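You operate a simulated robot arm through the tools that you are given. There is no shell and no other tool.

The job below is to be done with a simulated two-armed robot. You get a single attempt, and the scene is never put back.

## Task
Set the last sieve on the stack and shake the mixed beads apart.
Fine: tip in all the beads from the clear mug and put the steel lid on before rocking; put the mug back.

Only the result counts: the job must be done as asked and must still hold three seconds after the hand-in. Knocking over, shifting, dropping, spilling or breaking anything else fails it. A push-on lid holds only when it is set on centred and level and pressed home; a screw cap is set on level and turned clockwise until tight.

## Robot
Two 7-joint arms with fingered hands on one trunk that stands fixed in place. Base frame: the origin is at the foot of the trunk, x ahead of it, y to its left, z up. Units: m, degrees, N and s.
The left shoulder is at [0.07, 0.139, 1.133], the right one opposite. With the tool pointing down near the work surface each hand reaches from about 0.46 to 0.84 m from the base axis, measured 20 degrees to its own side. Payload 3.9 kg a hand.
The TCP of each hand is the grasp point between the finger pads, 0.029 m short of the fingertips. In the tool frame z runs along the fingers and y along their closing line. The gripper opens to 0.1 m; its body begins 0.034 m behind the TCP. The gripper is a hand of 5 fingers: y runs from the thumb to the fingers, the wrist lies at [-0.015, -0.105, -0.177] in the tool frame, and closing takes about 1.5 s.
Orientation is told as [roll, pitch, yaw] about the base's x, y, z axes, in that order, counted from this pose: with the fingers straight down and the wrist toward the robot, the tool's x, y and z point along [0, 1, 0], [1, 0, 0] and [0, 0, -1] of the base frame.

## Interface
- The arms move only by the tool send_rows. It takes "left_motion", "right_motion" or both (then of equal length, played together; a hand with none holds still); each is a list of rows, each an object (a shift or turn left out is 0, a gripper value left out holds the last) with "slide": the shift along the base's x, y, z in m, a list of three; "rotation": the turn, a rotation vector about the base's x, y, z in degrees, a list of three. In form: [{"slide": [tx, ty, tz], "rotation": [wx, wy, wz]}, ...]. A call has 1 to 20 rows; each row is the pose to reach, as a shift and turn from the pose commanded when the call began. "left_hand" and "right_hand" are, for a hand that has rows, the gripper command, from -1 (fully open) to 1 (shut), values between in proportion, set as the call begins (left out, the last holds). A row lasts 0.2 s, in which the tool goes at most 0.05 m and 8.6 degrees; a call with a longer step from one row to the next is refused whole, and so is a gripper value outside its range. A pose out of reach is approached as far as the arm can. The call stops where the force on the tool passes 40 N (or 10 N more than at its start, if that is more) or the arm is blocked; 0.2 s more then pass. The fingers move at their own pace (about 0.153 m/s each) and stop on an object; they squeeze with about 24 N. The grip force told is the motor's: it shows also when the fingers shut on nothing. Time passes only in rows, and 0.2 s behind the last, so rows that repeat a pose let the fingers close. The reply holds the time, the measured pose of the TCP, the force on the tool along the base axes, the opening and the grip force, in the units named above and with some noise, with the torque about the TCP (base axes, N m) and any sound that the robot's microphone picked up.
- Cameras (640 x 400 px; columns grow to the right, rows downward): "scene" is now at [0.1276, 0.0158, 1.4716]; the picture's right is [0.34, -0.94, 0.00], its down [-0.47, -0.17, -0.86] and it looks along [0.81, 0.30, -0.50] (base axes); focal length 227 px, centre (320, 200). "left" rides on the left gripper at [-0.065, -0.086, -0.121] in its tool frame; the picture's right is [-0.76, -0.31, 0.58], its down [0.59, -0.70, 0.40] and it looks along [0.28, 0.64, 0.71] (tool axes); focal length 247 px, centre (320, 200). "right" rides on the right gripper at [0.065, -0.086, -0.121] in its tool frame; the picture's right is [-0.76, 0.31, -0.58], its down [-0.59, -0.70, 0.40] and it looks along [-0.28, 0.64, 0.71] (tool axes); focal length 247 px, centre (320, 200). There is no depth. A picture from a camera that has moved, and an enlarged one, comes with that camera's place and axes in the base frame and with its lens. The place of the scene camera against the robot may be out by one fixed shift of up to 0.025 m in any direction.
- capture(camera): a new picture of that camera. No time passes.
- slide_trunk(by): slides the trunk up (or, below 0, down) by that many m; the arms and the scene camera ride with it, the base frame stays. It gives what a move gives, with no picture.
- finger_targets(index, middle, ring, little, thumb_bend, thumb_turn, hand): sets how far each is bent, from 0 (flat) to 100 (curled in); at 30 the hand is open as for a grip, at 70 the pads meet at the TCP. One left out holds its place. A second passes; each finger stops where it meets its share of the squeeze, and holds until it gets a number again. A gripper value or a shape takes the hand back. It gives what a move gives, with no picture; readings hold the bend of each and the force on index, middle, ring, little, thumb and palm. thumb_turn goes from beside the hand (0) to across from the fingers (100), as for a grip.
- set_grasp(shape, hand): the hand has 5 fingers and takes this shape, open, in about a second: jaw (thumb against the fingers, like two jaws); tri (thumb and two fingers); tip (a fingertip pinch); poke (one finger out to press); point (the index stretched); flat (the hand flat); cup (the hand cupped); fist (a fist). The gripper value then closes the fingers along that shape, each until it touches; the sizes above hold for jaw. It gives what a move gives, with no picture.
- aim_head(pan, tilt): turns the head with the scene camera to pan (to the left, within 86 degrees either way) and tilt (down, from -29 to 69), counted from straight ahead of the robot. It gives what a move gives.
- enlarge(camera, box): a new picture of the part [left, top, right, bottom] of that camera's present view, enlarged. No time passes.
- hand_in(): hands the job in; it is judged then, once.

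Places have to be worked out from the pictures, the camera data and where the tool is seen. Open the grippers and draw the arms clear of the work before you hand the job in, unless the task says otherwise.

The tools are called after ">>>" as name(argument=value, ...) on one line, values as JSON. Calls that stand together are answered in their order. send_rows: Moves the arms, as the interface text tells. Its arguments: {"type":"object","properties":{"left_motion":{"type":"array","items":{"type":"object","properties":{"slide":{"type":"array","items":{"type":"number"}},"rotation":{"type":"array","items":{"type":"number"}}}}},"left_hand":{"type":"number"},"right_motion":{"type":"array","items":{"type":"object","properties":{"slide":{"type":"array","items":{"type":"number"}},"rotation":{"type":"array","items":{"type":"number"}}}}},"right_hand":{"type":"number"}},"required":[]} The other tools are called the same way: slide_trunk (by) moves the trunk up or down; set_grasp (shape, hand) gives the hand a shape; finger_targets (index, middle, ring, little, thumb_bend, thumb_turn, hand) moves the fingers one by one; aim_head (pan, tilt) turns the head that bears the scene camera; capture (camera) takes a picture; enlarge (camera, box) takes an enlarged picture of a part of a camera's view; hand_in () hands the job in.

At the start:

```text
time_s: 0.0
left_ee_pos: [0.341, 0.4933, 1.3324]
left_orientation: [0.1, -0.1, 27.9]
left_contact_force: [-0.5, 0.2, 0.8]
left_wrist_torque: [0.01, -0.03, -0.01]
left_finger_gap: 0.0997
left_finger_force: 0.0
left_shape: jaw
left_bend: [30.0, 30.0, 30.0, 30.0, 30.0, 98.0]
left_finger forces: [0.0, 0.1, 0.0, 0.0, 0.1, 0.0]
right_ee_pos: [0.3671, -0.0011, 1.3487]
right_orientation: [0.0, -0.1, 27.9]
right_contact_force: [-0.2, 0.5, -0.9]
right_wrist_torque: [-0.04, 0.0, -0.01]
right_finger_gap: 0.1001
right_finger_force: 0.0
right_shape: jaw
right_bend: [30.0, 30.0, 30.0, 30.0, 30.0, 98.0]
right_finger forces: [0.0, 0.0, 0.1, 0.0, 0.0, 0.0]
trunk travel left (down, up): [-0.775, 0.065]
head pan, tilt (commanded): [20.2, 30.3]
```

scene: 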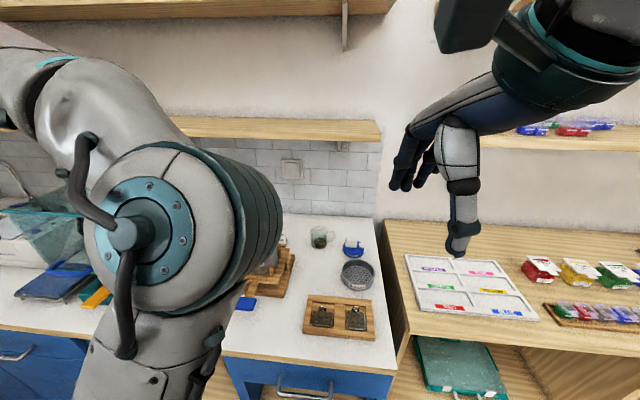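
right: 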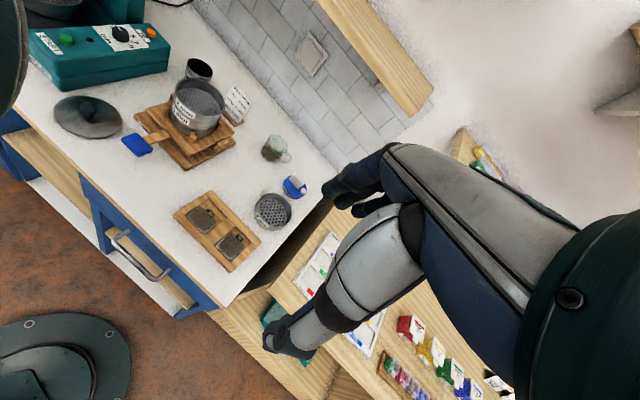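
left: 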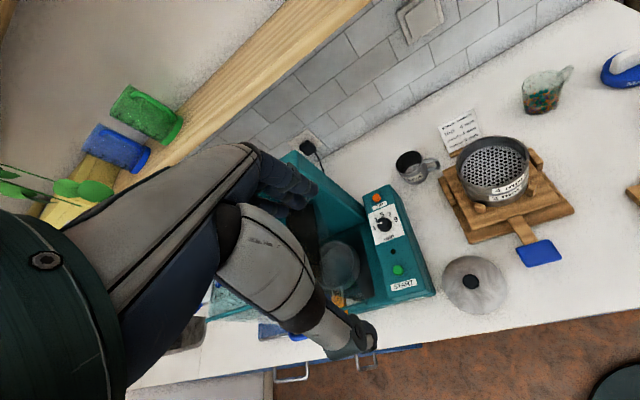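

The left camera shows a sieve stack on a wooden rocker with a blue-handled lever, a steel lid with a black knob, a clear mug of beads, another sieve to the right, and a note. I enlarge the views to read the details.

>>> enlarge(camera="left", box=[380, 20, 640, 320])

>>> enlarge(camera="right", box=[20, 0, 340, 300])

>>> enlarge(camera="left", box=[430, 100, 490, 160])

```text
1.33 times, centred on (510, 170) of left
camera zoom: at [0.2966, 0.3956, 1.4529], right [0.08, -0.81, -0.58], down [-0.9, 0.19, -0.4], along [0.43, 0.55, -0.71], focal length 329 px, centre (67, 240)
```

zoom: 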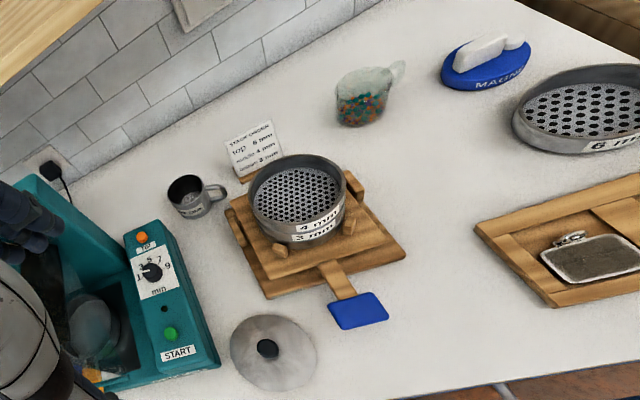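

```text
1.33 times, centred on (180, 150) of right
camera zoom: at [0.2594, 0.0186, 1.4688], right [0.63, -0.53, 0.58], down [-0.35, -0.85, -0.4], along [0.7, 0.05, -0.71], focal length 329 px, centre (507, 267)
```

zoom: 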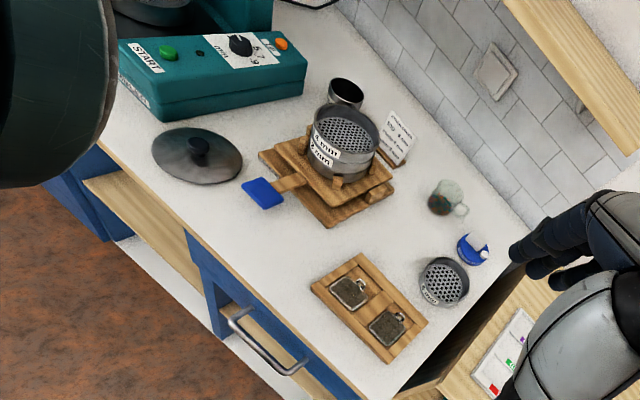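

```text
6.67 times, centred on (460, 130) of left
camera zoom: at [0.2966, 0.3956, 1.4529], right [0.08, -0.81, -0.58], down [-0.9, 0.19, -0.4], along [0.43, 0.55, -0.71], focal length 1646 px, centre (-613, 667)
```

zoom: 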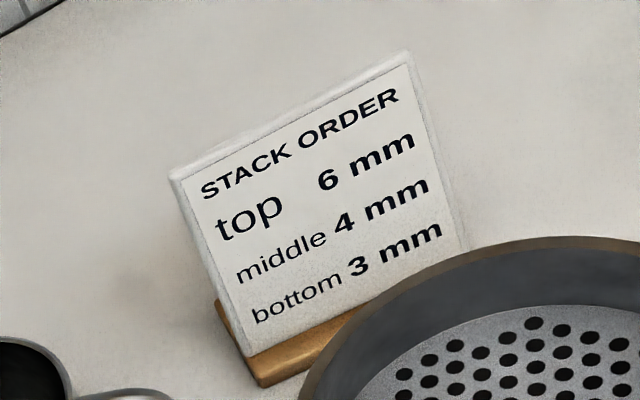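

The note says 6 mm goes on top; triangulating puts the stack near (0.55, 0.37), the 6 mm sieve near (0.63, 0.09), the lid near (0.38, 0.45) and the mug near (0.73, 0.26). I take closer looks at each.

>>> enlarge(camera="left", box=[430, 110, 590, 280])

>>> enlarge(camera="left", box=[510, 50, 640, 150])

>>> enlarge(camera="right", box=[110, 50, 250, 180])

>>> enlarge(camera="right", box=[230, 120, 330, 240])

>>> aim_head(pan=35, tilt=40)

```text
2.35 times, centred on (510, 195) of left
camera zoom: at [0.2966, 0.3956, 1.4529], right [0.08, -0.81, -0.58], down [-0.9, 0.19, -0.4], along [0.43, 0.55, -0.71], focal length 581 px, centre (-127, 212)
```

zoom: 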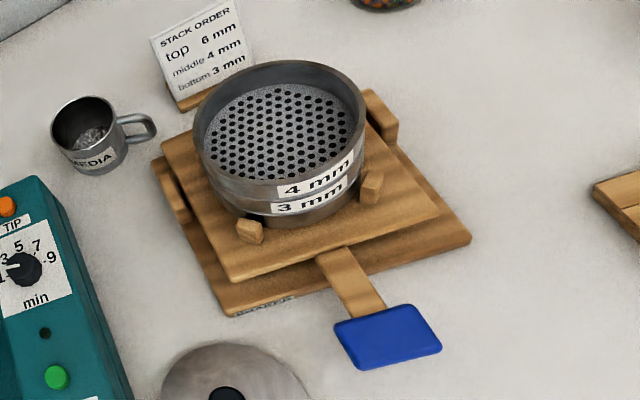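

```text
4.00 times, centred on (575, 100) of left
camera zoom: at [0.2966, 0.3956, 1.4529], right [0.08, -0.81, -0.58], down [-0.9, 0.19, -0.4], along [0.43, 0.55, -0.71], focal length 988 px, centre (-700, 600)
```

zoom: 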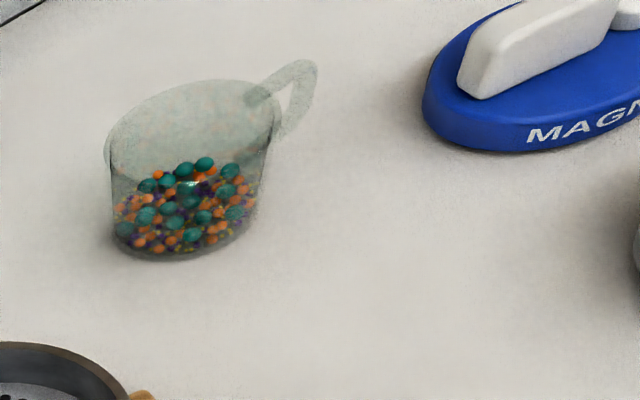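

```text
3.08 times, centred on (180, 115) of right
camera zoom: at [0.2594, 0.0186, 1.4688], right [0.63, -0.53, 0.58], down [-0.35, -0.85, -0.4], along [0.7, 0.05, -0.71], focal length 760 px, centre (751, 462)
```

zoom: 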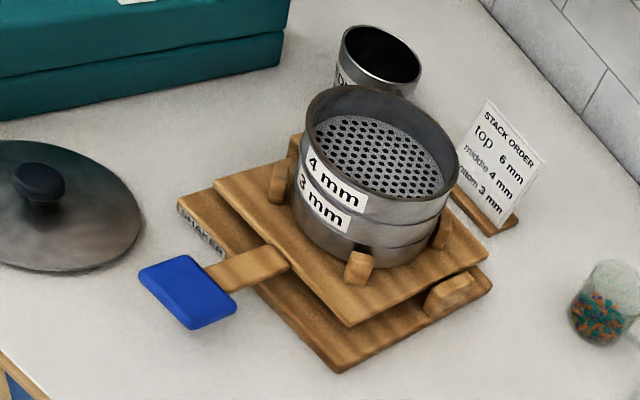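

```text
3.33 times, centred on (280, 180) of right
camera zoom: at [0.2594, 0.0186, 1.4688], right [0.63, -0.53, 0.58], down [-0.35, -0.85, -0.4], along [0.7, 0.05, -0.71], focal length 823 px, centre (453, 267)
```

zoom: 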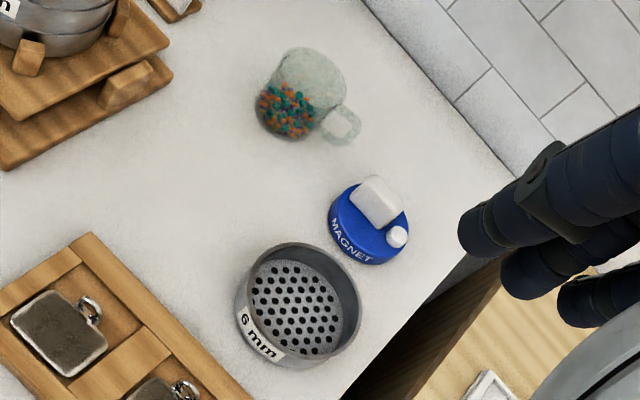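

```text
time_s: 0.8
left_ee_pos: [0.3414, 0.4932, 1.333]
left_orientation: [0.1, -0.1, 27.9]
left_contact_force: [-0.5, -1.2, -0.6]
left_wrist_torque: [0.0, -0.02, 0.03]
left_finger_gap: 0.0998
left_finger_force: 0.1
left_shape: jaw
left_bend: [30.0, 30.0, 30.0, 30.0, 30.0, 98.0]
left_finger forces: [0.0, 0.0, 0.0, 0.0, 0.0, 0.1]
right_ee_pos: [0.3668, 0.0005, 1.3495]
right_orientation: [0.0, 0.0, 27.9]
right_contact_force: [0.7, 0.1, -0.4]
right_wrist_torque: [-0.03, 0.0, -0.02]
right_finger_gap: 0.1
right_finger_force: 0.1
right_shape: jaw
right_bend: [30.0, 30.0, 30.0, 30.0, 30.0, 98.0]
right_finger forces: [0.0, 0.1, 0.0, 0.0, 0.0, 0.0]
trunk travel left (down, up): [-0.775, 0.065]
head pan, tilt (commanded): [35.0, 40.0]
```

The head now points at the stack; I take a scene picture to see what it covers.

>>> capture(camera="scene")

```text
taken
camera scene: at [0.1125, 0.0334, 1.4568], right [0.57, -0.82, 0.0], down [-0.53, -0.37, -0.77], along [0.63, 0.44, -0.64], focal length 227 px, centre (320, 200)
```

scene: 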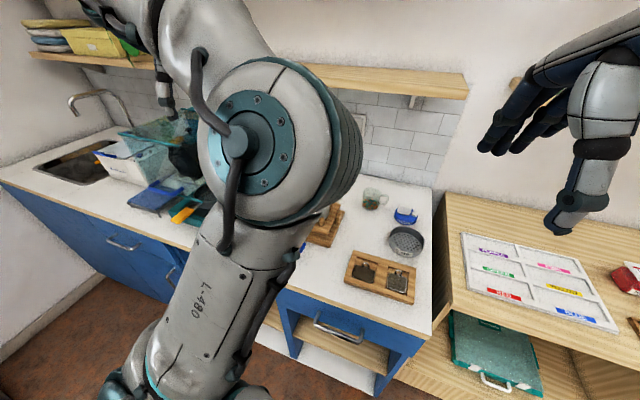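

The left arm blocks the head's view, so I'll use the wrist cameras. First I move the right hand aside to the right and yaw it toward the stack so its camera can act as a fixed observer.

>>> send_rows(right_motion=[{"slide": [0, -0.04, 0], "rotation": [0, 0, 7]}, {"slide": [0, -0.08, 0], "rotation": [0, 0, 14]}, {"slide": [0, -0.12, 0], "rotation": [0, 0, 21]}, {"slide": [0, -0.16, 0], "rotation": [0, 0, 28]}, {"slide": [0, -0.2, 0], "rotation": [0, 0, 35]}, {"slide": [0, -0.22, 0], "rotation": [0, 0, 40]}])

>>> capture(camera="right")

>>> capture(camera="scene")

```text
time_s: 2.2
left_ee_pos: [0.3407, 0.4917, 1.3338]
left_orientation: [0.0, -0.1, 27.9]
left_contact_force: [0.6, 0.4, -0.4]
left_wrist_torque: [-0.03, -0.01, -0.05]
left_finger_gap: 0.0998
left_finger_force: 0.0
left_shape: jaw
left_bend: [30.0, 30.0, 30.0, 30.0, 30.0, 98.0]
left_finger forces: [0.0, 0.1, 0.0, 0.0, 0.0, 0.0]
right_ee_pos: [0.3665, -0.2193, 1.3491]
right_orientation: [0.0, 0.0, 68.0]
right_contact_force: [0.3, -0.8, -0.4]
right_wrist_torque: [0.01, 0.02, -0.01]
right_finger_gap: 0.0996
right_finger_force: 0.0
right_shape: jaw
right_bend: [30.0, 30.0, 30.0, 30.0, 30.0, 98.0]
right_finger forces: [0.1, 0.1, 0.0, 0.0, 0.1, 0.0]
trunk travel left (down, up): [-0.775, 0.065]
head pan, tilt (commanded): [35.0, 40.0]
```

```text
taken
camera right: at [0.273, -0.2741, 1.4687], right [0.82, 0.0, 0.58], down [0.28, -0.87, -0.4], along [0.5, 0.49, -0.71], focal length 247 px, centre (320, 200)
```

right: 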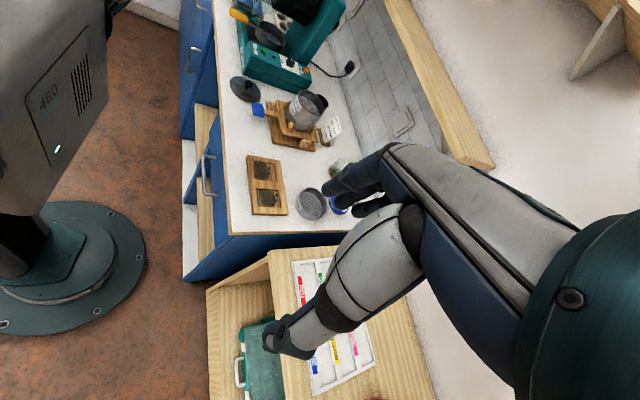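

```text
taken
camera scene: at [0.1126, 0.0335, 1.4567], right [0.57, -0.82, 0.0], down [-0.53, -0.37, -0.77], along [0.63, 0.44, -0.64], focal length 227 px, centre (320, 200)
```

scene: 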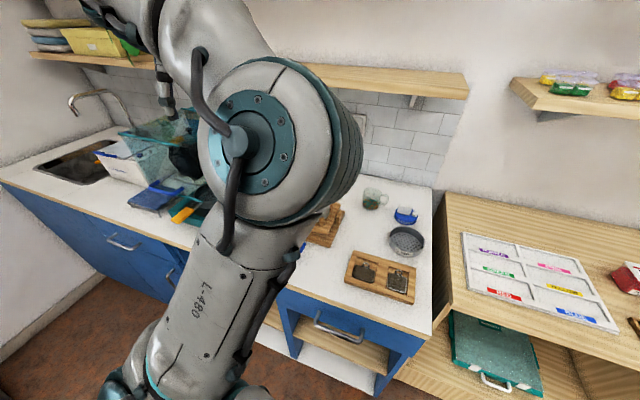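

The right view shows the stack, tray, sieve, and mug, partly hidden by its own fingers, so I'll turn it back a bit. Meanwhile I bring the left hand toward the 6 mm sieve at a safe height to measure it closely.

>>> send_rows(left_motion=[{"slide": [0.01, -0.035, -0.015], "rotation": [0, 0, -3]}, {"slide": [0.02, -0.07, -0.03], "rotation": [0, 0, -6]}, {"slide": [0.03, -0.105, -0.045], "rotation": [0, 0, -9]}, {"slide": [0.04, -0.14, -0.06], "rotation": [0, 0, -12]}, {"slide": [0.05, -0.175, -0.075], "rotation": [0, 0, -15]}, {"slide": [0.06, -0.21, -0.09], "rotation": [0, 0, -18]}, {"slide": [0.07, -0.245, -0.105], "rotation": [0, 0, -21]}, {"slide": [0.08, -0.28, -0.12], "rotation": [0, 0, -24]}, {"slide": [0.09, -0.315, -0.135], "rotation": [0, 0, -27]}, {"slide": [0.1, -0.35, -0.15], "rotation": [0, 0, -27.9]}, {"slide": [0.11, -0.38, -0.165], "rotation": [0, 0, -27.9]}], right_motion=[{"rotation": [0, 0, -4]}, {"rotation": [0, 0, -8]}, {"rotation": [0, 0, -12]}, {"rotation": [0, 0, -16]}, {"rotation": [0, 0, -20]}, {"rotation": [0, 0, -22]}, {"rotation": [0, 0, -22]}, {"rotation": [0, 0, -22]}, {"rotation": [0, 0, -22]}, {"rotation": [0, 0, -22]}, {"rotation": [0, 0, -22]}])

>>> capture(camera="left")

>>> capture(camera="right")

>>> capture(camera="scene")

```text
time_s: 4.6
left_ee_pos: [0.5772, 0.2414, 1.2748]
left_orientation: [0.0, -0.1, 0.0]
left_contact_force: [0.2, -0.1, 0.6]
left_wrist_torque: [0.0, -0.06, -0.02]
left_finger_gap: 0.1
left_finger_force: 0.0
left_shape: jaw
left_bend: [30.0, 30.0, 30.0, 30.0, 30.0, 98.0]
left_finger forces: [0.0, 0.1, 0.1, 0.0, 0.0, 0.1]
left hand out of reach, approached as far as the arm can: row 4, 5, 6, 7, 8, 9, 10, 11
right_ee_pos: [0.3628, -0.2195, 1.3492]
right_orientation: [-0.1, -0.1, 46.0]
right_contact_force: [-0.2, 0.1, -0.2]
right_wrist_torque: [-0.01, -0.04, -0.02]
right_finger_gap: 0.1001
right_finger_force: 0.0
right_shape: jaw
right_bend: [30.0, 30.0, 30.0, 30.0, 30.0, 98.0]
right_finger forces: [0.1, 0.0, 0.0, 0.1, 0.0, 0.0]
trunk travel left (down, up): [-0.775, 0.065]
head pan, tilt (commanded): [35.0, 40.0]
```

```text
taken
camera left: at [0.4919, 0.1763, 1.3953], right [-0.31, -0.76, -0.58], down [-0.7, 0.59, -0.4], along [0.64, 0.28, -0.71], focal length 247 px, centre (320, 200)
```

left: 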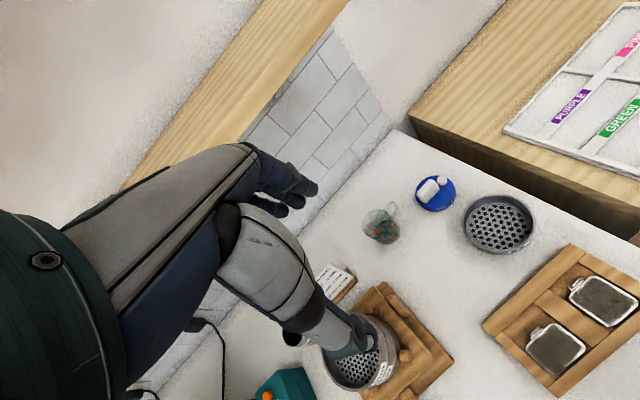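

```text
taken
camera right: at [0.2552, -0.2349, 1.4695], right [0.76, -0.31, 0.58], down [-0.06, -0.91, -0.4], along [0.65, 0.26, -0.71], focal length 247 px, centre (320, 200)
```

right: 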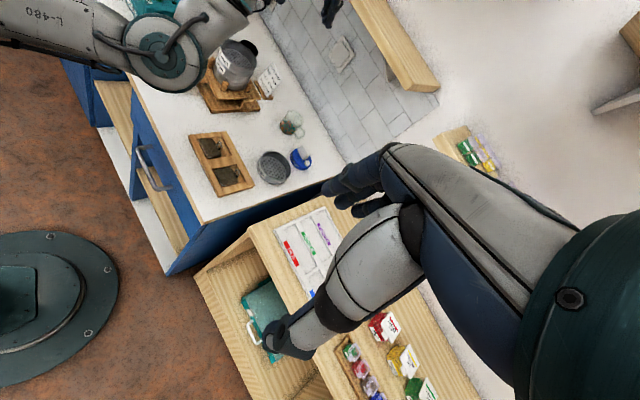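

```text
taken
camera scene: at [0.1092, 0.0338, 1.457], right [0.57, -0.82, 0.0], down [-0.52, -0.37, -0.77], along [0.63, 0.44, -0.64], focal length 227 px, centre (320, 200)
```

scene: 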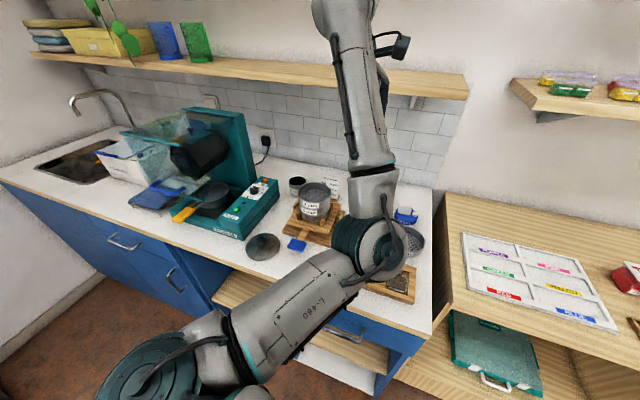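

The arm stopped short because the points close to the base axis are out of reach; it sits at (0.577, 0.241, 1.275). I send a forward shift to bring the command back into reach near the sieve and see which reference applies.

>>> send_rows(left_motion=[{"slide": [0.04, 0, 0]}, {"slide": [0.08, 0, 0]}, {"slide": [0.12, 0, 0]}, {"slide": [0.13, 0, 0]}, {"slide": [0.13, 0, 0]}, {"slide": [0.13, 0, 0]}])

>>> capture(camera="left")

>>> capture(camera="scene")

>>> capture(camera="right")

```text
time_s: 6.0
left_ee_pos: [0.7022, 0.2417, 1.2872]
left_orientation: [0.0, -0.7, 0.1]
left_contact_force: [-29.7, -3.1, 5.4]
left_wrist_torque: [0.02, -0.55, 0.39]
left_finger_gap: 0.099
left_finger_force: 0.0
left_shape: jaw
left_bend: [30.0, 40.0, 35.0, 36.0, 30.0, 98.0]
left_finger forces: [0.1, 21.4, 4.4, 5.5, 0.0, 0.0]
right_ee_pos: [0.356, -0.221, 1.3516]
right_orientation: [-0.3, -0.5, 45.9]
right_contact_force: [0.2, -0.6, -0.1]
right_wrist_torque: [0.0, -0.01, -0.02]
right_finger_gap: 0.1
right_finger_force: 0.0
right_shape: jaw
right_bend: [30.0, 30.0, 30.0, 30.0, 30.0, 98.0]
right_finger forces: [0.1, 0.0, 0.1, 0.0, 0.0, 0.1]
trunk travel left (down, up): [-0.775, 0.065]
head pan, tilt (commanded): [35.0, 40.0]
```

```text
taken
camera left: at [0.6156, 0.1779, 1.4057], right [-0.3, -0.76, -0.58], down [-0.7, 0.59, -0.41], along [0.65, 0.28, -0.7], focal length 247 px, centre (320, 200)
```

left: 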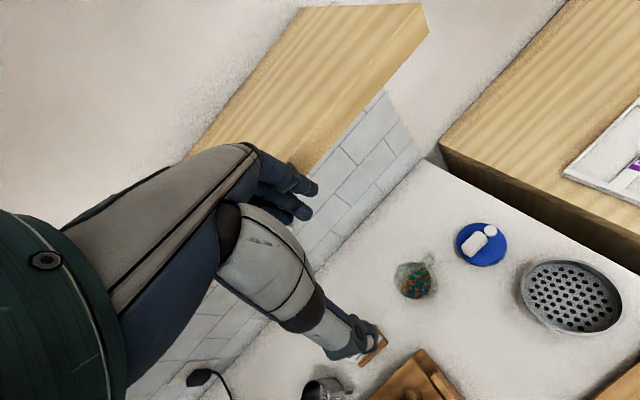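

```text
taken
camera scene: at [0.1014, 0.032, 1.4579], right [0.57, -0.82, 0.0], down [-0.52, -0.37, -0.77], along [0.63, 0.44, -0.64], focal length 227 px, centre (320, 200)
```

scene: 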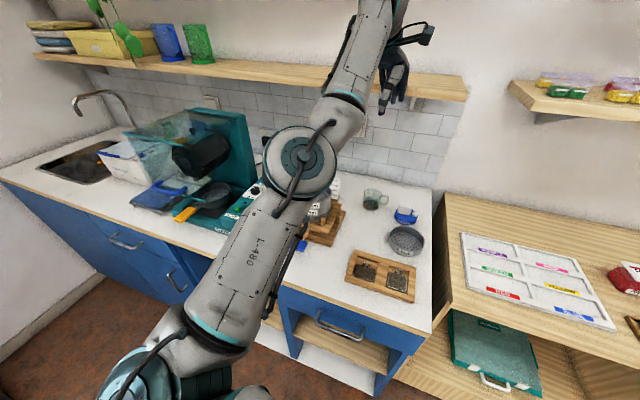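

```text
taken
camera right: at [0.2475, -0.2366, 1.4707], right [0.75, -0.31, 0.58], down [-0.06, -0.91, -0.4], along [0.66, 0.26, -0.71], focal length 247 px, centre (320, 200)
```

right: 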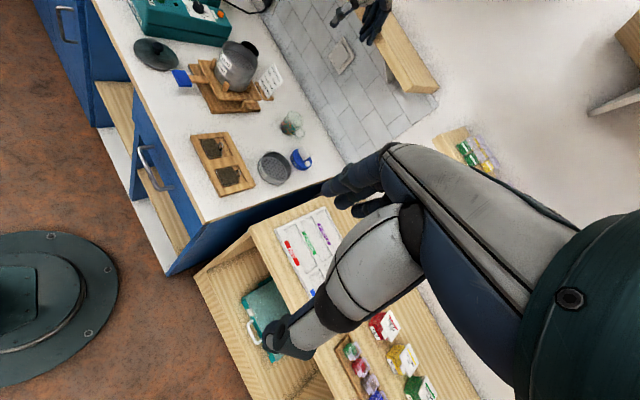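

The fingers touched the shelf's edge above the counter, so I back straight off in x, then come down below shelf height over the free counter between mug and tray.

>>> send_rows(left_motion=[{"slide": [-0.04, 0, 0]}, {"slide": [-0.08, 0, 0]}, {"slide": [-0.12, -0.01, 0]}, {"slide": [-0.12, -0.04, -0.02]}, {"slide": [-0.12, -0.07, -0.05]}, {"slide": [-0.12, -0.1, -0.08]}, {"slide": [-0.12, -0.12, -0.1]}])

>>> capture(camera="left")

>>> capture(camera="scene")

```text
time_s: 7.6
left_ee_pos: [0.6567, 0.1859, 1.2216]
left_orientation: [0.1, 0.0, 0.0]
left_contact_force: [-0.1, 0.4, 0.7]
left_wrist_torque: [0.01, 0.0, 0.01]
left_finger_gap: 0.1
left_finger_force: 0.1
left_shape: jaw
left_bend: [30.0, 30.0, 30.0, 30.0, 30.0, 98.0]
left_finger forces: [0.1, 0.1, 0.0, 0.0, 0.0, 0.1]
left hand out of reach, approached as far as the arm can: row 4, 5, 6, 7
right_ee_pos: [0.3653, -0.2208, 1.3488]
right_orientation: [0.0, 0.0, 45.9]
right_contact_force: [0.3, -0.1, 1.6]
right_wrist_torque: [0.01, 0.02, 0.0]
right_finger_gap: 0.1
right_finger_force: 0.1
right_shape: jaw
right_bend: [30.0, 30.0, 30.0, 30.0, 30.0, 98.0]
right_finger forces: [0.0, 0.0, 0.0, 0.0, 0.1, 0.1]
trunk travel left (down, up): [-0.775, 0.065]
head pan, tilt (commanded): [35.0, 40.0]
```

```text
taken
camera left: at [0.5725, 0.1215, 1.3423], right [-0.31, -0.76, -0.58], down [-0.7, 0.59, -0.4], along [0.64, 0.28, -0.71], focal length 247 px, centre (320, 200)
```

left: 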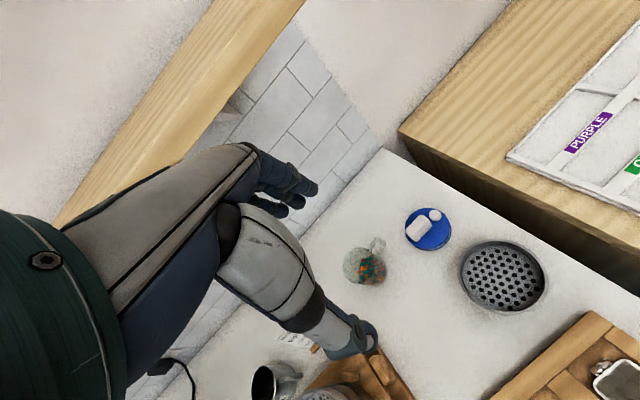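

```text
taken
camera scene: at [0.1124, 0.033, 1.4567], right [0.57, -0.82, 0.0], down [-0.53, -0.37, -0.77], along [0.63, 0.44, -0.64], focal length 227 px, centre (320, 200)
```

scene: 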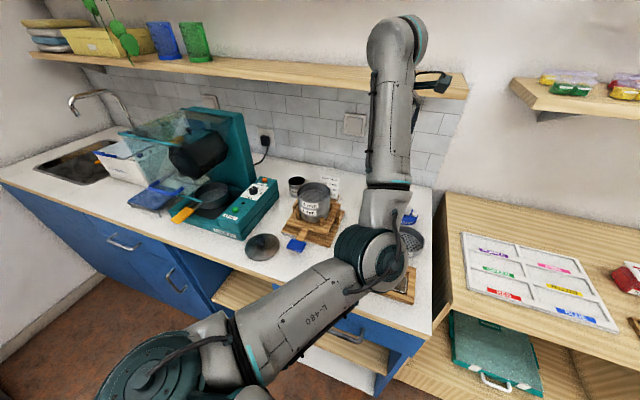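

The arm is in a folded posture with its elbow low in front. I'll lower the hand stepwise over the clear counter and watch how the elbow behaves.

>>> send_rows(left_motion=[{"slide": [0, 0.0, -0.02]}, {"slide": [0, 0, -0.04]}, {"slide": [0, 0, -0.06]}, {"slide": [0, 0, -0.08]}])

>>> capture(camera="scene")

>>> capture(camera="right")

```text
time_s: 8.6
left_ee_pos: [0.6776, 0.2049, 1.1487]
left_orientation: [-0.1, 0.1, 0.0]
left_contact_force: [-0.1, -0.7, 0.1]
left_wrist_torque: [-0.01, -0.01, 0.04]
left_finger_gap: 0.1
left_finger_force: 0.0
left_shape: jaw
left_bend: [30.0, 30.0, 30.0, 30.0, 30.0, 98.0]
left_finger forces: [0.0, 0.1, 0.0, 0.0, 0.0, 0.0]
left hand out of reach, approached as far as the arm can: row 1, 2, 3, 4
right_ee_pos: [0.3655, -0.2197, 1.3492]
right_orientation: [0.0, 0.0, 46.0]
right_contact_force: [0.1, 0.4, 0.0]
right_wrist_torque: [-0.02, -0.02, -0.04]
right_finger_gap: 0.0998
right_finger_force: 0.2
right_shape: jaw
right_bend: [30.0, 30.0, 30.0, 30.0, 30.0, 98.0]
right_finger forces: [0.0, 0.0, 0.0, 0.0, 0.0, 0.0]
trunk travel left (down, up): [-0.775, 0.065]
head pan, tilt (commanded): [35.0, 40.0]
```

```text
taken
camera scene: at [0.1132, 0.0337, 1.4567], right [0.57, -0.82, 0.0], down [-0.53, -0.37, -0.77], along [0.63, 0.44, -0.64], focal length 227 px, centre (320, 200)
```

scene: 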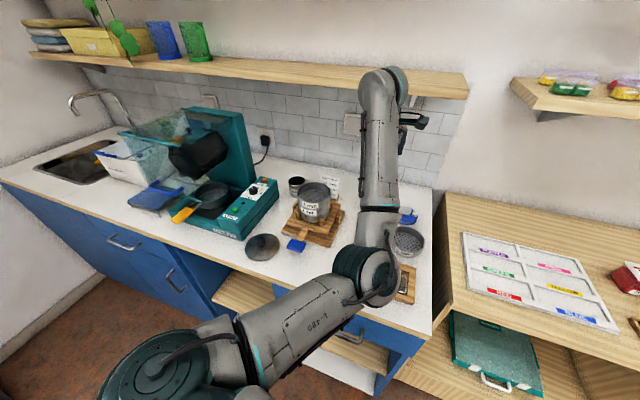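

```text
taken
camera right: at [0.2595, -0.2349, 1.4686], right [0.76, -0.31, 0.58], down [-0.07, -0.91, -0.4], along [0.65, 0.26, -0.71], focal length 247 px, centre (320, 200)
```

right: 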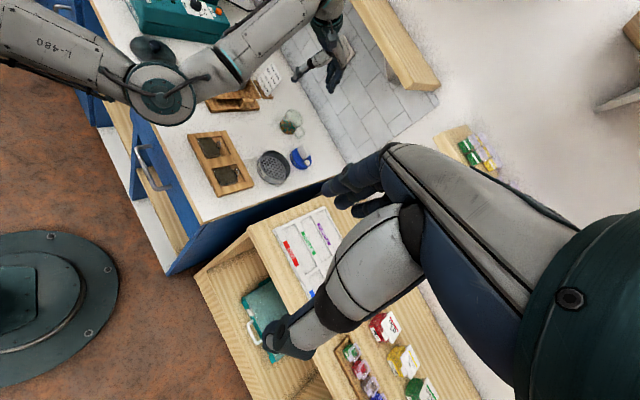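

This elbow-low branch is a dead end, so I return the left hand to its starting pose and will try a different approach path (forward and down first).

>>> send_rows(left_motion=[{"slide": [-0.028, 0.024, 0.015], "rotation": [0, 0, 2.3]}, {"slide": [-0.056, 0.048, 0.031], "rotation": [0, 0, 4.6]}, {"slide": [-0.084, 0.072, 0.046], "rotation": [0, 0, 7]}, {"slide": [-0.112, 0.096, 0.061], "rotation": [0, 0, 9.3]}, {"slide": [-0.14, 0.12, 0.077], "rotation": [0, 0, 11.6]}, {"slide": [-0.168, 0.144, 0.092], "rotation": [0, 0, 14]}, {"slide": [-0.196, 0.168, 0.107], "rotation": [0, 0, 16.3]}, {"slide": [-0.224, 0.192, 0.123], "rotation": [0, 0, 18.6]}, {"slide": [-0.252, 0.216, 0.138], "rotation": [0, 0, 21]}, {"slide": [-0.28, 0.24, 0.153], "rotation": [0, 0, 23.3]}, {"slide": [-0.308, 0.264, 0.169], "rotation": [0, 0, 25.6]}, {"slide": [-0.337, 0.288, 0.184], "rotation": [0, 0, 27.9]}, {"slide": [-0.337, 0.288, 0.184], "rotation": [0, 0, 27.9]}])

>>> capture(camera="scene")

>>> capture(camera="right")

```text
time_s: 11.4
left_ee_pos: [0.3411, 0.4919, 1.3322]
left_orientation: [0.0, 0.1, 27.9]
left_contact_force: [0.5, 0.2, 0.6]
left_wrist_torque: [-0.01, -0.02, -0.02]
left_finger_gap: 0.1001
left_finger_force: 0.1
left_shape: jaw
left_bend: [30.0, 30.0, 30.0, 30.0, 30.0, 98.0]
left_finger forces: [0.0, 0.0, 0.0, 0.0, 0.0, 0.0]
right_ee_pos: [0.3681, -0.2211, 1.3471]
right_orientation: [0.1, 0.0, 46.0]
right_contact_force: [0.4, -0.4, 0.0]
right_wrist_torque: [0.03, 0.05, 0.0]
right_finger_gap: 0.0997
right_finger_force: 0.1
right_shape: jaw
right_bend: [30.0, 30.0, 30.0, 30.0, 30.0, 98.0]
right_finger forces: [0.1, 0.0, 0.0, 0.1, 0.1, 0.1]
trunk travel left (down, up): [-0.775, 0.065]
head pan, tilt (commanded): [35.0, 40.0]
```

```text
taken
camera scene: at [0.1135, 0.0329, 1.4566], right [0.57, -0.82, 0.0], down [-0.53, -0.37, -0.77], along [0.63, 0.44, -0.64], focal length 227 px, centre (320, 200)
```

scene: 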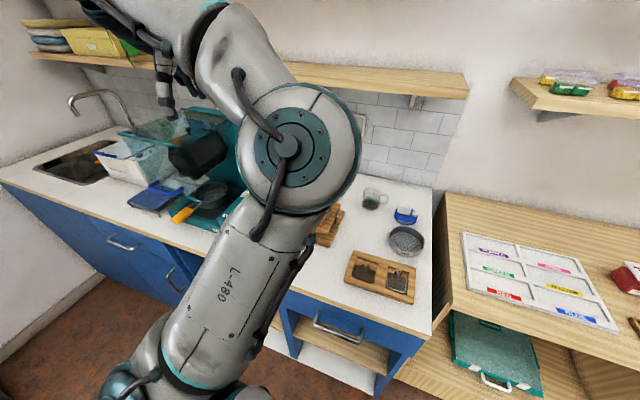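

```text
taken
camera right: at [0.2599, -0.2357, 1.4684], right [0.76, -0.31, 0.58], down [-0.07, -0.91, -0.4], along [0.65, 0.26, -0.71], focal length 247 px, centre (320, 200)
```

right: 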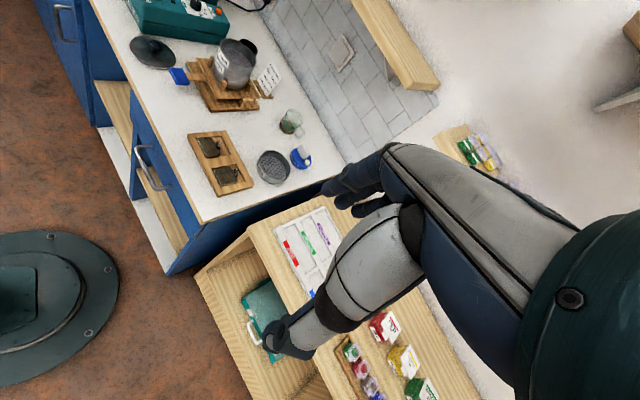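

With tool-down, the neutral wrist wants the elbow high, so being low with the hand should relieve it. I descend from here toward (0.42, 0.42, 1.15), above the lid and clear of the stack, and check.

>>> send_rows(left_motion=[{"slide": [0.015, -0.01, -0.03]}, {"slide": [0.03, -0.02, -0.06], "rotation": [0, 0, -2]}, {"slide": [0.045, -0.03, -0.09], "rotation": [0, 0, -4]}, {"slide": [0.06, -0.045, -0.12], "rotation": [0, 0, -6]}, {"slide": [0.07, -0.06, -0.15], "rotation": [0, 0, -8]}, {"slide": [0.08, -0.07, -0.18], "rotation": [0, 0, -10]}])

>>> capture(camera="scene")

>>> capture(camera="left")

```text
time_s: 12.8
left_ee_pos: [0.4222, 0.4234, 1.1507]
left_orientation: [0.1, -0.1, 17.8]
left_contact_force: [0.7, 0.4, 0.0]
left_wrist_torque: [-0.02, -0.01, 0.0]
left_finger_gap: 0.0998
left_finger_force: 0.1
left_shape: jaw
left_bend: [30.0, 30.0, 30.0, 30.0, 30.0, 98.0]
left_finger forces: [0.0, 0.1, 0.0, 0.0, 0.0, 0.0]
right_ee_pos: [0.3684, -0.2204, 1.3472]
right_orientation: [0.1, -0.1, 45.9]
right_contact_force: [0.1, -0.3, 0.0]
right_wrist_torque: [0.02, -0.02, 0.03]
right_finger_gap: 0.0998
right_finger_force: 0.1
right_shape: jaw
right_bend: [30.0, 30.0, 30.0, 30.0, 30.0, 98.0]
right_finger forces: [0.1, 0.0, 0.1, 0.0, 0.1, 0.0]
trunk travel left (down, up): [-0.775, 0.065]
head pan, tilt (commanded): [35.0, 40.0]
```

```text
taken
camera scene: at [0.1138, 0.0336, 1.4567], right [0.57, -0.82, 0.0], down [-0.53, -0.37, -0.77], along [0.63, 0.44, -0.64], focal length 227 px, centre (320, 200)
```

scene: 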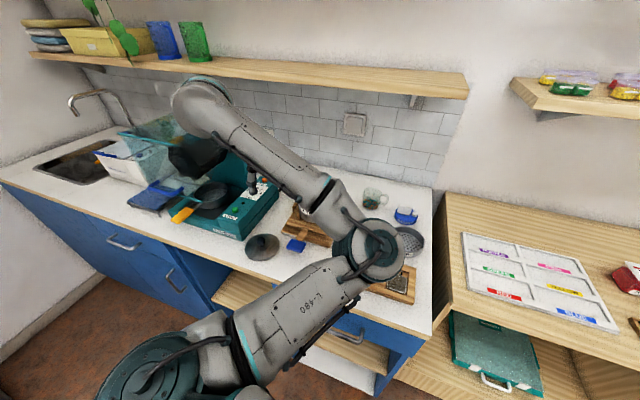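

```text
taken
camera left: at [0.3605, 0.3352, 1.2718], right [-0.06, -0.81, -0.58], down [-0.85, 0.35, -0.4], along [0.53, 0.47, -0.71], focal length 247 px, centre (320, 200)
```

left: 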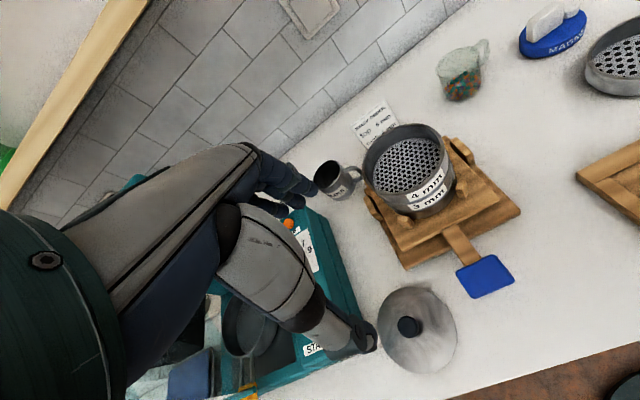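

The hand reached (0.42, 0.42, 1.15) fine; the elbow lies to the inside. I now carry it to the right at this low height, in front of and above the stack, toward (0.52, 0.16, 1.08).

>>> send_rows(left_motion=[{"slide": [0.015, -0.03, -0.005], "rotation": [0, 0, -2]}, {"slide": [0.03, -0.06, -0.01], "rotation": [0, 0, -4]}, {"slide": [0.04, -0.1, -0.015], "rotation": [0, 0, -6]}, {"slide": [0.05, -0.14, -0.02], "rotation": [0, 0, -8]}, {"slide": [0.065, -0.18, -0.03], "rotation": [0, 0, -10]}, {"slide": [0.08, -0.22, -0.05], "rotation": [0, 0, -12]}, {"slide": [0.1, -0.26, -0.07], "rotation": [0, 0, -14]}])

>>> capture(camera="scene")

>>> capture(camera="left")

>>> capture(camera="right")

```text
time_s: 14.4
left_ee_pos: [0.5278, 0.3024, 1.1018]
left_orientation: [-0.7, 0.5, 3.2]
left_contact_force: [0.1, -0.9, -0.2]
left_wrist_torque: [0.05, 0.05, 0.01]
left_finger_gap: 0.1
left_finger_force: 0.0
left_shape: jaw
left_bend: [30.0, 30.0, 30.0, 30.0, 30.0, 98.0]
left_finger forces: [0.0, 0.0, 0.1, 0.1, 0.1, 0.0]
left hand out of reach, approached as far as the arm can: row 2, 3, 4, 5, 6, 7
right_ee_pos: [0.37, -0.2224, 1.3475]
right_orientation: [0.2, 0.0, 46.0]
right_contact_force: [0.1, -0.4, -0.3]
right_wrist_torque: [0.07, 0.02, 0.0]
right_finger_gap: 0.0996
right_finger_force: 0.0
right_shape: jaw
right_bend: [30.0, 30.0, 30.0, 30.0, 30.0, 98.0]
right_finger forces: [0.1, 0.0, 0.1, 0.0, 0.0, 0.0]
trunk travel left (down, up): [-0.775, 0.065]
head pan, tilt (commanded): [35.0, 40.0]
```

```text
taken
camera scene: at [0.1155, 0.0302, 1.4566], right [0.57, -0.82, 0.0], down [-0.53, -0.37, -0.77], along [0.63, 0.44, -0.64], focal length 227 px, centre (320, 200)
```

scene: 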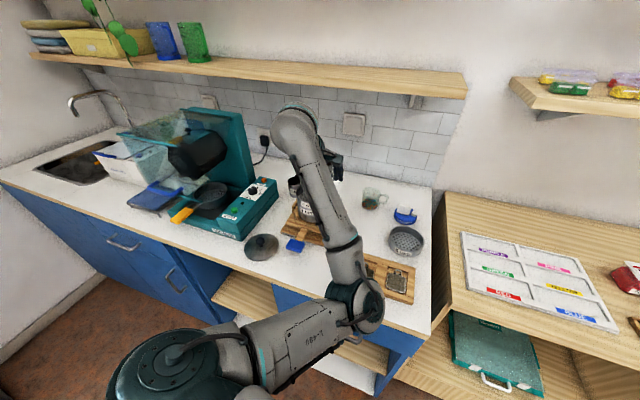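

```text
taken
camera left: at [0.4484, 0.2337, 1.2228], right [-0.27, -0.78, -0.56], down [-0.74, 0.54, -0.4], along [0.62, 0.31, -0.72], focal length 247 px, centre (320, 200)
```

left: 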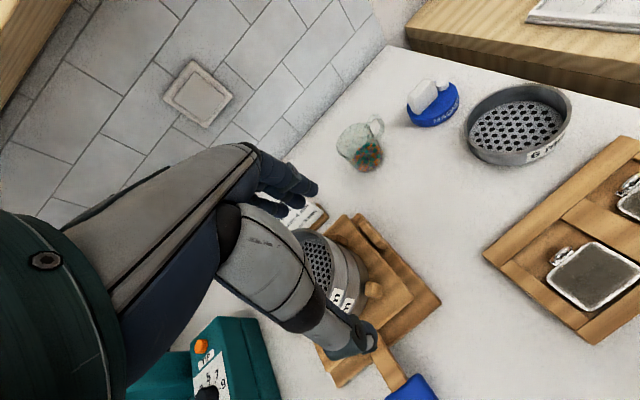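

```text
taken
camera right: at [0.2621, -0.2386, 1.4674], right [0.76, -0.31, 0.57], down [-0.07, -0.91, -0.4], along [0.65, 0.27, -0.71], focal length 247 px, centre (320, 200)
```

right: 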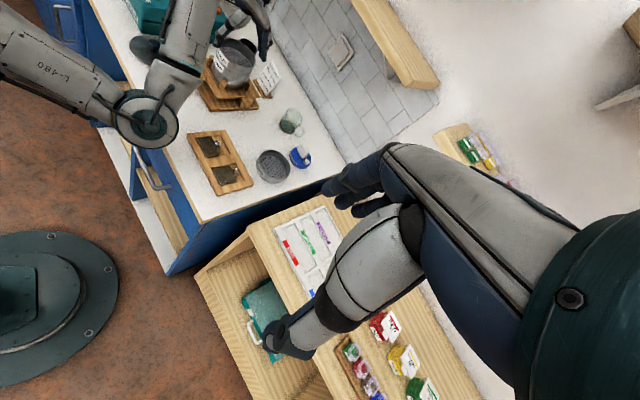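

The elbow has sunk low in front of the counter and the wrist is at its limit again. I look at the right arm with the head to understand how its elbow sits, while thinking about a way to get the elbow up.

>>> aim_head(pan=-35, tilt=30)

>>> capture(camera="scene")

```text
time_s: 15.8
left_ee_pos: [0.5251, 0.3054, 1.1004]
left_orientation: [-0.8, 0.5, 3.4]
left_contact_force: [0.2, -1.0, 0.1]
left_wrist_torque: [-0.03, 0.0, -0.01]
left_finger_gap: 0.1001
left_finger_force: 0.0
left_shape: jaw
left_bend: [30.0, 30.0, 30.0, 30.0, 30.0, 98.0]
left_finger forces: [0.0, 0.0, 0.0, 0.1, 0.1, 0.0]
right_ee_pos: [0.3657, -0.2199, 1.3497]
right_orientation: [-0.1, 0.1, 46.0]
right_contact_force: [-0.2, 0.3, 0.3]
right_wrist_torque: [-0.01, -0.01, 0.01]
right_finger_gap: 0.1
right_finger_force: 0.1
right_shape: jaw
right_bend: [30.0, 30.0, 30.0, 30.0, 30.0, 98.0]
right_finger forces: [0.0, 0.1, 0.1, 0.1, 0.0, 0.1]
trunk travel left (down, up): [-0.775, 0.065]
head pan, tilt (commanded): [-35.0, 30.0]
```

```text
taken
camera scene: at [0.1169, -0.0668, 1.4721], right [-0.57, -0.82, 0.0], down [-0.41, 0.29, -0.87], along [0.71, -0.5, -0.5], focal length 227 px, centre (320, 200)
```

scene: 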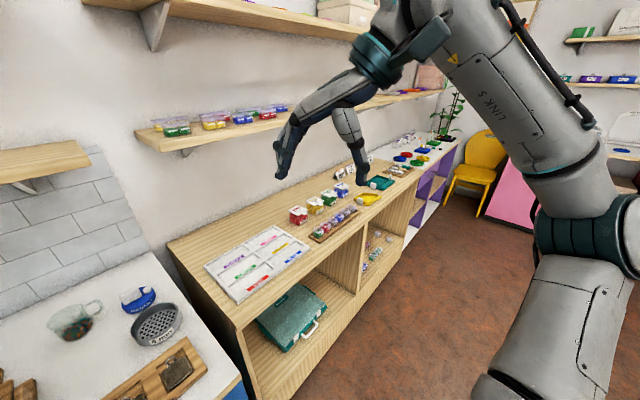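

The right arm has its elbow well outward, which suits top-down work, while the left arm (elbow inside) suits a horizontal grip on the mug. So I park the left arm out to the left and will use the right hand for the sieve.

>>> send_rows(left_motion=[{"slide": [-0.03, 0.03, 0.02], "rotation": [0, 0, 4]}, {"slide": [-0.06, 0.06, 0.04], "rotation": [0, 0, 8]}, {"slide": [-0.09, 0.09, 0.07], "rotation": [0, 0, 13]}, {"slide": [-0.12, 0.12, 0.1], "rotation": [0, 0, 19]}, {"slide": [-0.15, 0.15, 0.12], "rotation": [0, 0, 25]}, {"slide": [-0.18, 0.18, 0.13], "rotation": [0, 0, 32]}, {"slide": [-0.21, 0.21, 0.13], "rotation": [0, 0, 39]}, {"slide": [-0.24, 0.24, 0.13], "rotation": [0, 0, 46]}, {"slide": [-0.27, 0.28, 0.12], "rotation": [0, 0, 53]}, {"slide": [-0.3, 0.32, 0.11], "rotation": [0, 0, 60]}, {"slide": [-0.32, 0.36, 0.1], "rotation": [0, 0, 67]}, {"slide": [-0.34, 0.4, 0.09], "rotation": [0, 0, 73]}, {"slide": [-0.36, 0.44, 0.08], "rotation": [0, 0, 77]}])

>>> aim_head(pan=30, tilt=40)

>>> capture(camera="scene")

>>> capture(camera="right")

```text
refused: row 3 steps farther than a row can; nothing moved
```

```text
time_s: 17.1
left_ee_pos: [0.5262, 0.3047, 1.1008]
left_orientation: [-0.7, 0.4, 3.4]
left_contact_force: [-0.4, 0.4, 0.0]
left_wrist_torque: [0.0, 0.03, 0.0]
left_finger_gap: 0.1001
left_finger_force: 0.0
left_shape: jaw
left_bend: [30.0, 30.0, 30.0, 30.0, 30.0, 98.0]
left_finger forces: [0.0, 0.0, 0.0, 0.1, 0.0, 0.0]
right_ee_pos: [0.366, -0.2211, 1.3482]
right_orientation: [0.0, 0.0, 45.9]
right_contact_force: [-0.1, 0.5, 0.3]
right_wrist_torque: [0.01, 0.01, 0.01]
right_finger_gap: 0.0998
right_finger_force: 0.2
right_shape: jaw
right_bend: [30.0, 30.0, 30.0, 30.0, 30.0, 98.0]
right_finger forces: [0.0, 0.0, 0.0, 0.0, 0.1, 0.0]
trunk travel left (down, up): [-0.775, 0.065]
head pan, tilt (commanded): [30.0, 40.0]
```

```text
taken
camera scene: at [0.1165, 0.0271, 1.4567], right [0.5, -0.87, 0.0], down [-0.56, -0.32, -0.77], along [0.66, 0.38, -0.64], focal length 227 px, centre (320, 200)
```

scene: 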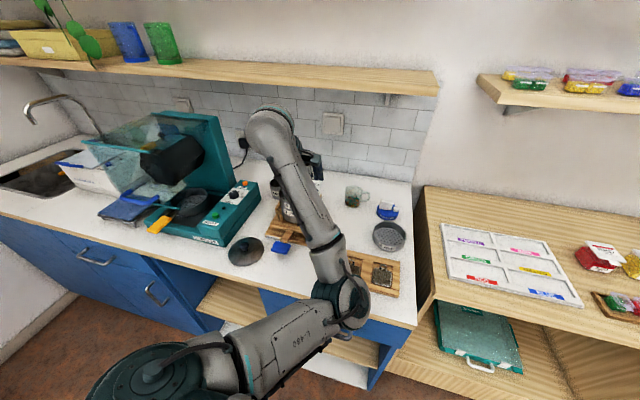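

```text
taken
camera right: at [0.2588, -0.2352, 1.4687], right [0.76, -0.31, 0.58], down [-0.07, -0.91, -0.4], along [0.65, 0.26, -0.71], focal length 247 px, centre (320, 200)
```

right: 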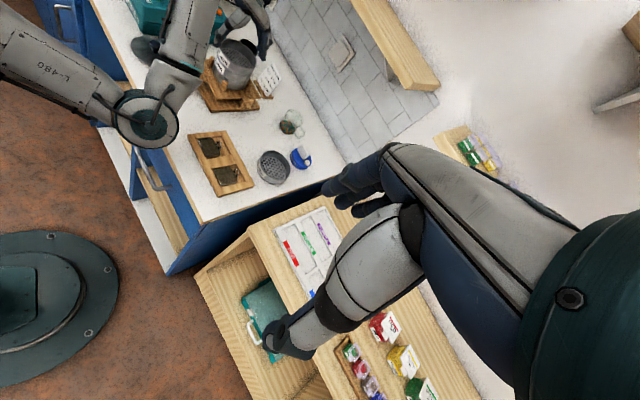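

The step was slightly over 0.05 m. I resend with smaller steps.

>>> send_rows(left_motion=[{"slide": [-0.025, 0.025, 0.02], "rotation": [0, 0, 4]}, {"slide": [-0.05, 0.05, 0.04], "rotation": [0, 0, 8]}, {"slide": [-0.075, 0.075, 0.06], "rotation": [0, 0, 12]}, {"slide": [-0.1, 0.1, 0.08], "rotation": [0, 0, 17]}, {"slide": [-0.125, 0.125, 0.1], "rotation": [0, 0, 22]}, {"slide": [-0.15, 0.155, 0.11], "rotation": [0, 0, 27]}, {"slide": [-0.18, 0.185, 0.12], "rotation": [0, 0, 32]}, {"slide": [-0.21, 0.215, 0.12], "rotation": [0, 0, 38]}, {"slide": [-0.24, 0.245, 0.12], "rotation": [0, 0, 44]}, {"slide": [-0.265, 0.28, 0.115], "rotation": [0, 0, 50]}, {"slide": [-0.285, 0.32, 0.11], "rotation": [0, 0, 56]}, {"slide": [-0.305, 0.36, 0.1], "rotation": [0, 0, 62]}, {"slide": [-0.325, 0.4, 0.09], "rotation": [0, 0, 68]}, {"slide": [-0.345, 0.44, 0.08], "rotation": [0, 0, 74]}, {"slide": [-0.36, 0.47, 0.07], "rotation": [0, 0, 77]}])

>>> capture(camera="scene")

>>> capture(camera="right")

```text
time_s: 20.3
left_ee_pos: [0.1625, 0.7784, 1.1708]
left_orientation: [-0.1, 0.0, 81.0]
left_contact_force: [0.9, -0.1, 0.3]
left_wrist_torque: [-0.01, -0.03, -0.02]
left_finger_gap: 0.1002
left_finger_force: 0.0
left_shape: jaw
left_bend: [30.0, 30.0, 30.0, 30.0, 30.0, 98.0]
left_finger forces: [0.0, 0.0, 0.1, 0.0, 0.0, 0.0]
right_ee_pos: [0.3654, -0.2189, 1.3495]
right_orientation: [0.0, 0.1, 46.0]
right_contact_force: [-0.6, 0.7, -0.1]
right_wrist_torque: [0.04, 0.0, -0.01]
right_finger_gap: 0.0997
right_finger_force: 0.0
right_shape: jaw
right_bend: [30.0, 30.0, 30.0, 30.0, 30.0, 98.0]
right_finger forces: [0.0, 0.1, 0.0, 0.0, 0.0, 0.0]
trunk travel left (down, up): [-0.775, 0.065]
head pan, tilt (commanded): [30.0, 40.0]
```

```text
taken
camera scene: at [0.1157, 0.0287, 1.4567], right [0.5, -0.87, 0.0], down [-0.56, -0.32, -0.77], along [0.66, 0.38, -0.64], focal length 227 px, centre (320, 200)
```

scene: 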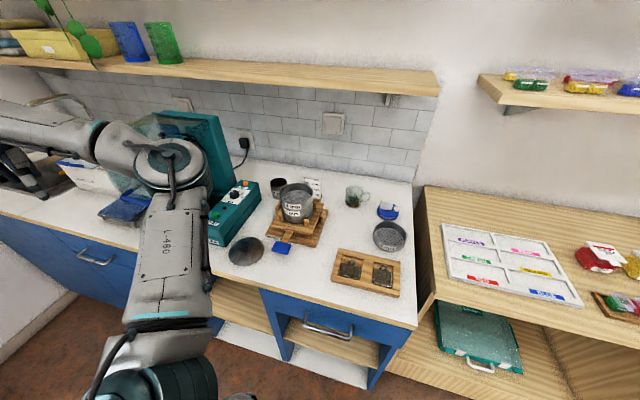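

```text
taken
camera right: at [0.258, -0.2336, 1.4692], right [0.76, -0.31, 0.58], down [-0.07, -0.92, -0.4], along [0.65, 0.26, -0.71], focal length 247 px, centre (320, 200)
```

right: 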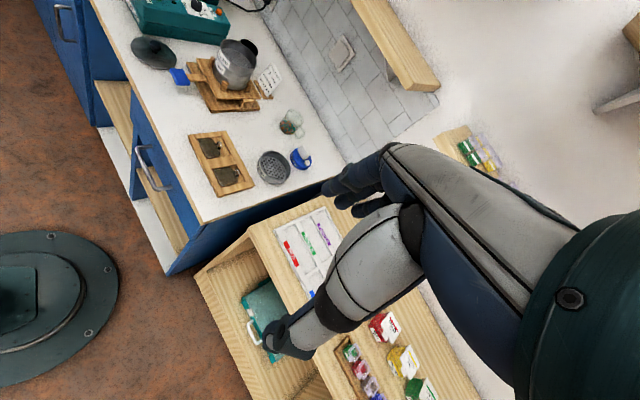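

The view is clear now. I zoom in on the sieve, the stack and the mug from the head camera to refine sizes and positions.

>>> enlarge(camera="scene", box=[330, 170, 430, 260])

>>> enlarge(camera="scene", box=[220, 160, 340, 275])

>>> enlarge(camera="right", box=[120, 20, 320, 200])

```text
4.44 times, centred on (380, 215) of scene
camera zoom: at [0.1157, 0.0287, 1.4567], right [0.5, -0.87, 0.0], down [-0.56, -0.32, -0.77], along [0.66, 0.38, -0.64], focal length 1008 px, centre (53, 133)
```

zoom: 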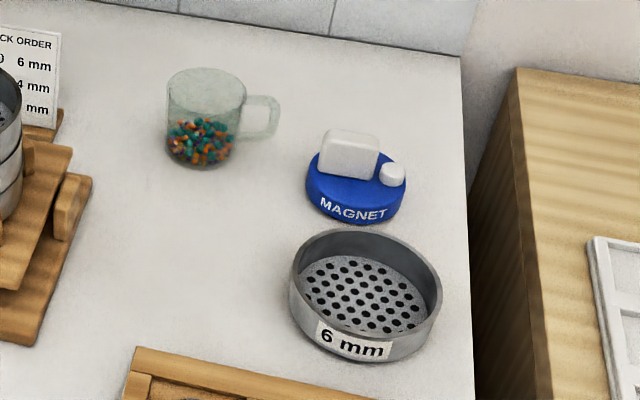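

```text
3.48 times, centred on (280, 218) of scene
camera zoom: at [0.1157, 0.0287, 1.4567], right [0.5, -0.87, 0.0], down [-0.56, -0.32, -0.77], along [0.66, 0.38, -0.64], focal length 789 px, centre (459, 139)
```

zoom: 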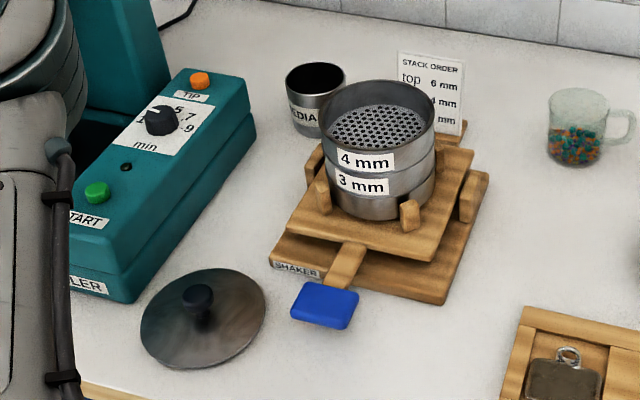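

```text
2.22 times, centred on (220, 110) of right
camera zoom: at [0.258, -0.2336, 1.4692], right [0.76, -0.31, 0.58], down [-0.07, -0.92, -0.4], along [0.65, 0.26, -0.71], focal length 549 px, centre (542, 400)
```

zoom: 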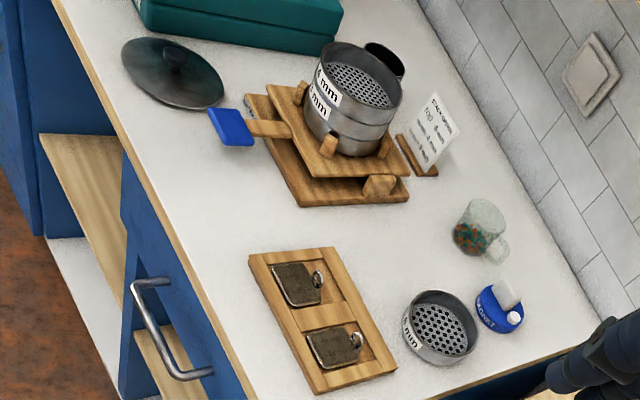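

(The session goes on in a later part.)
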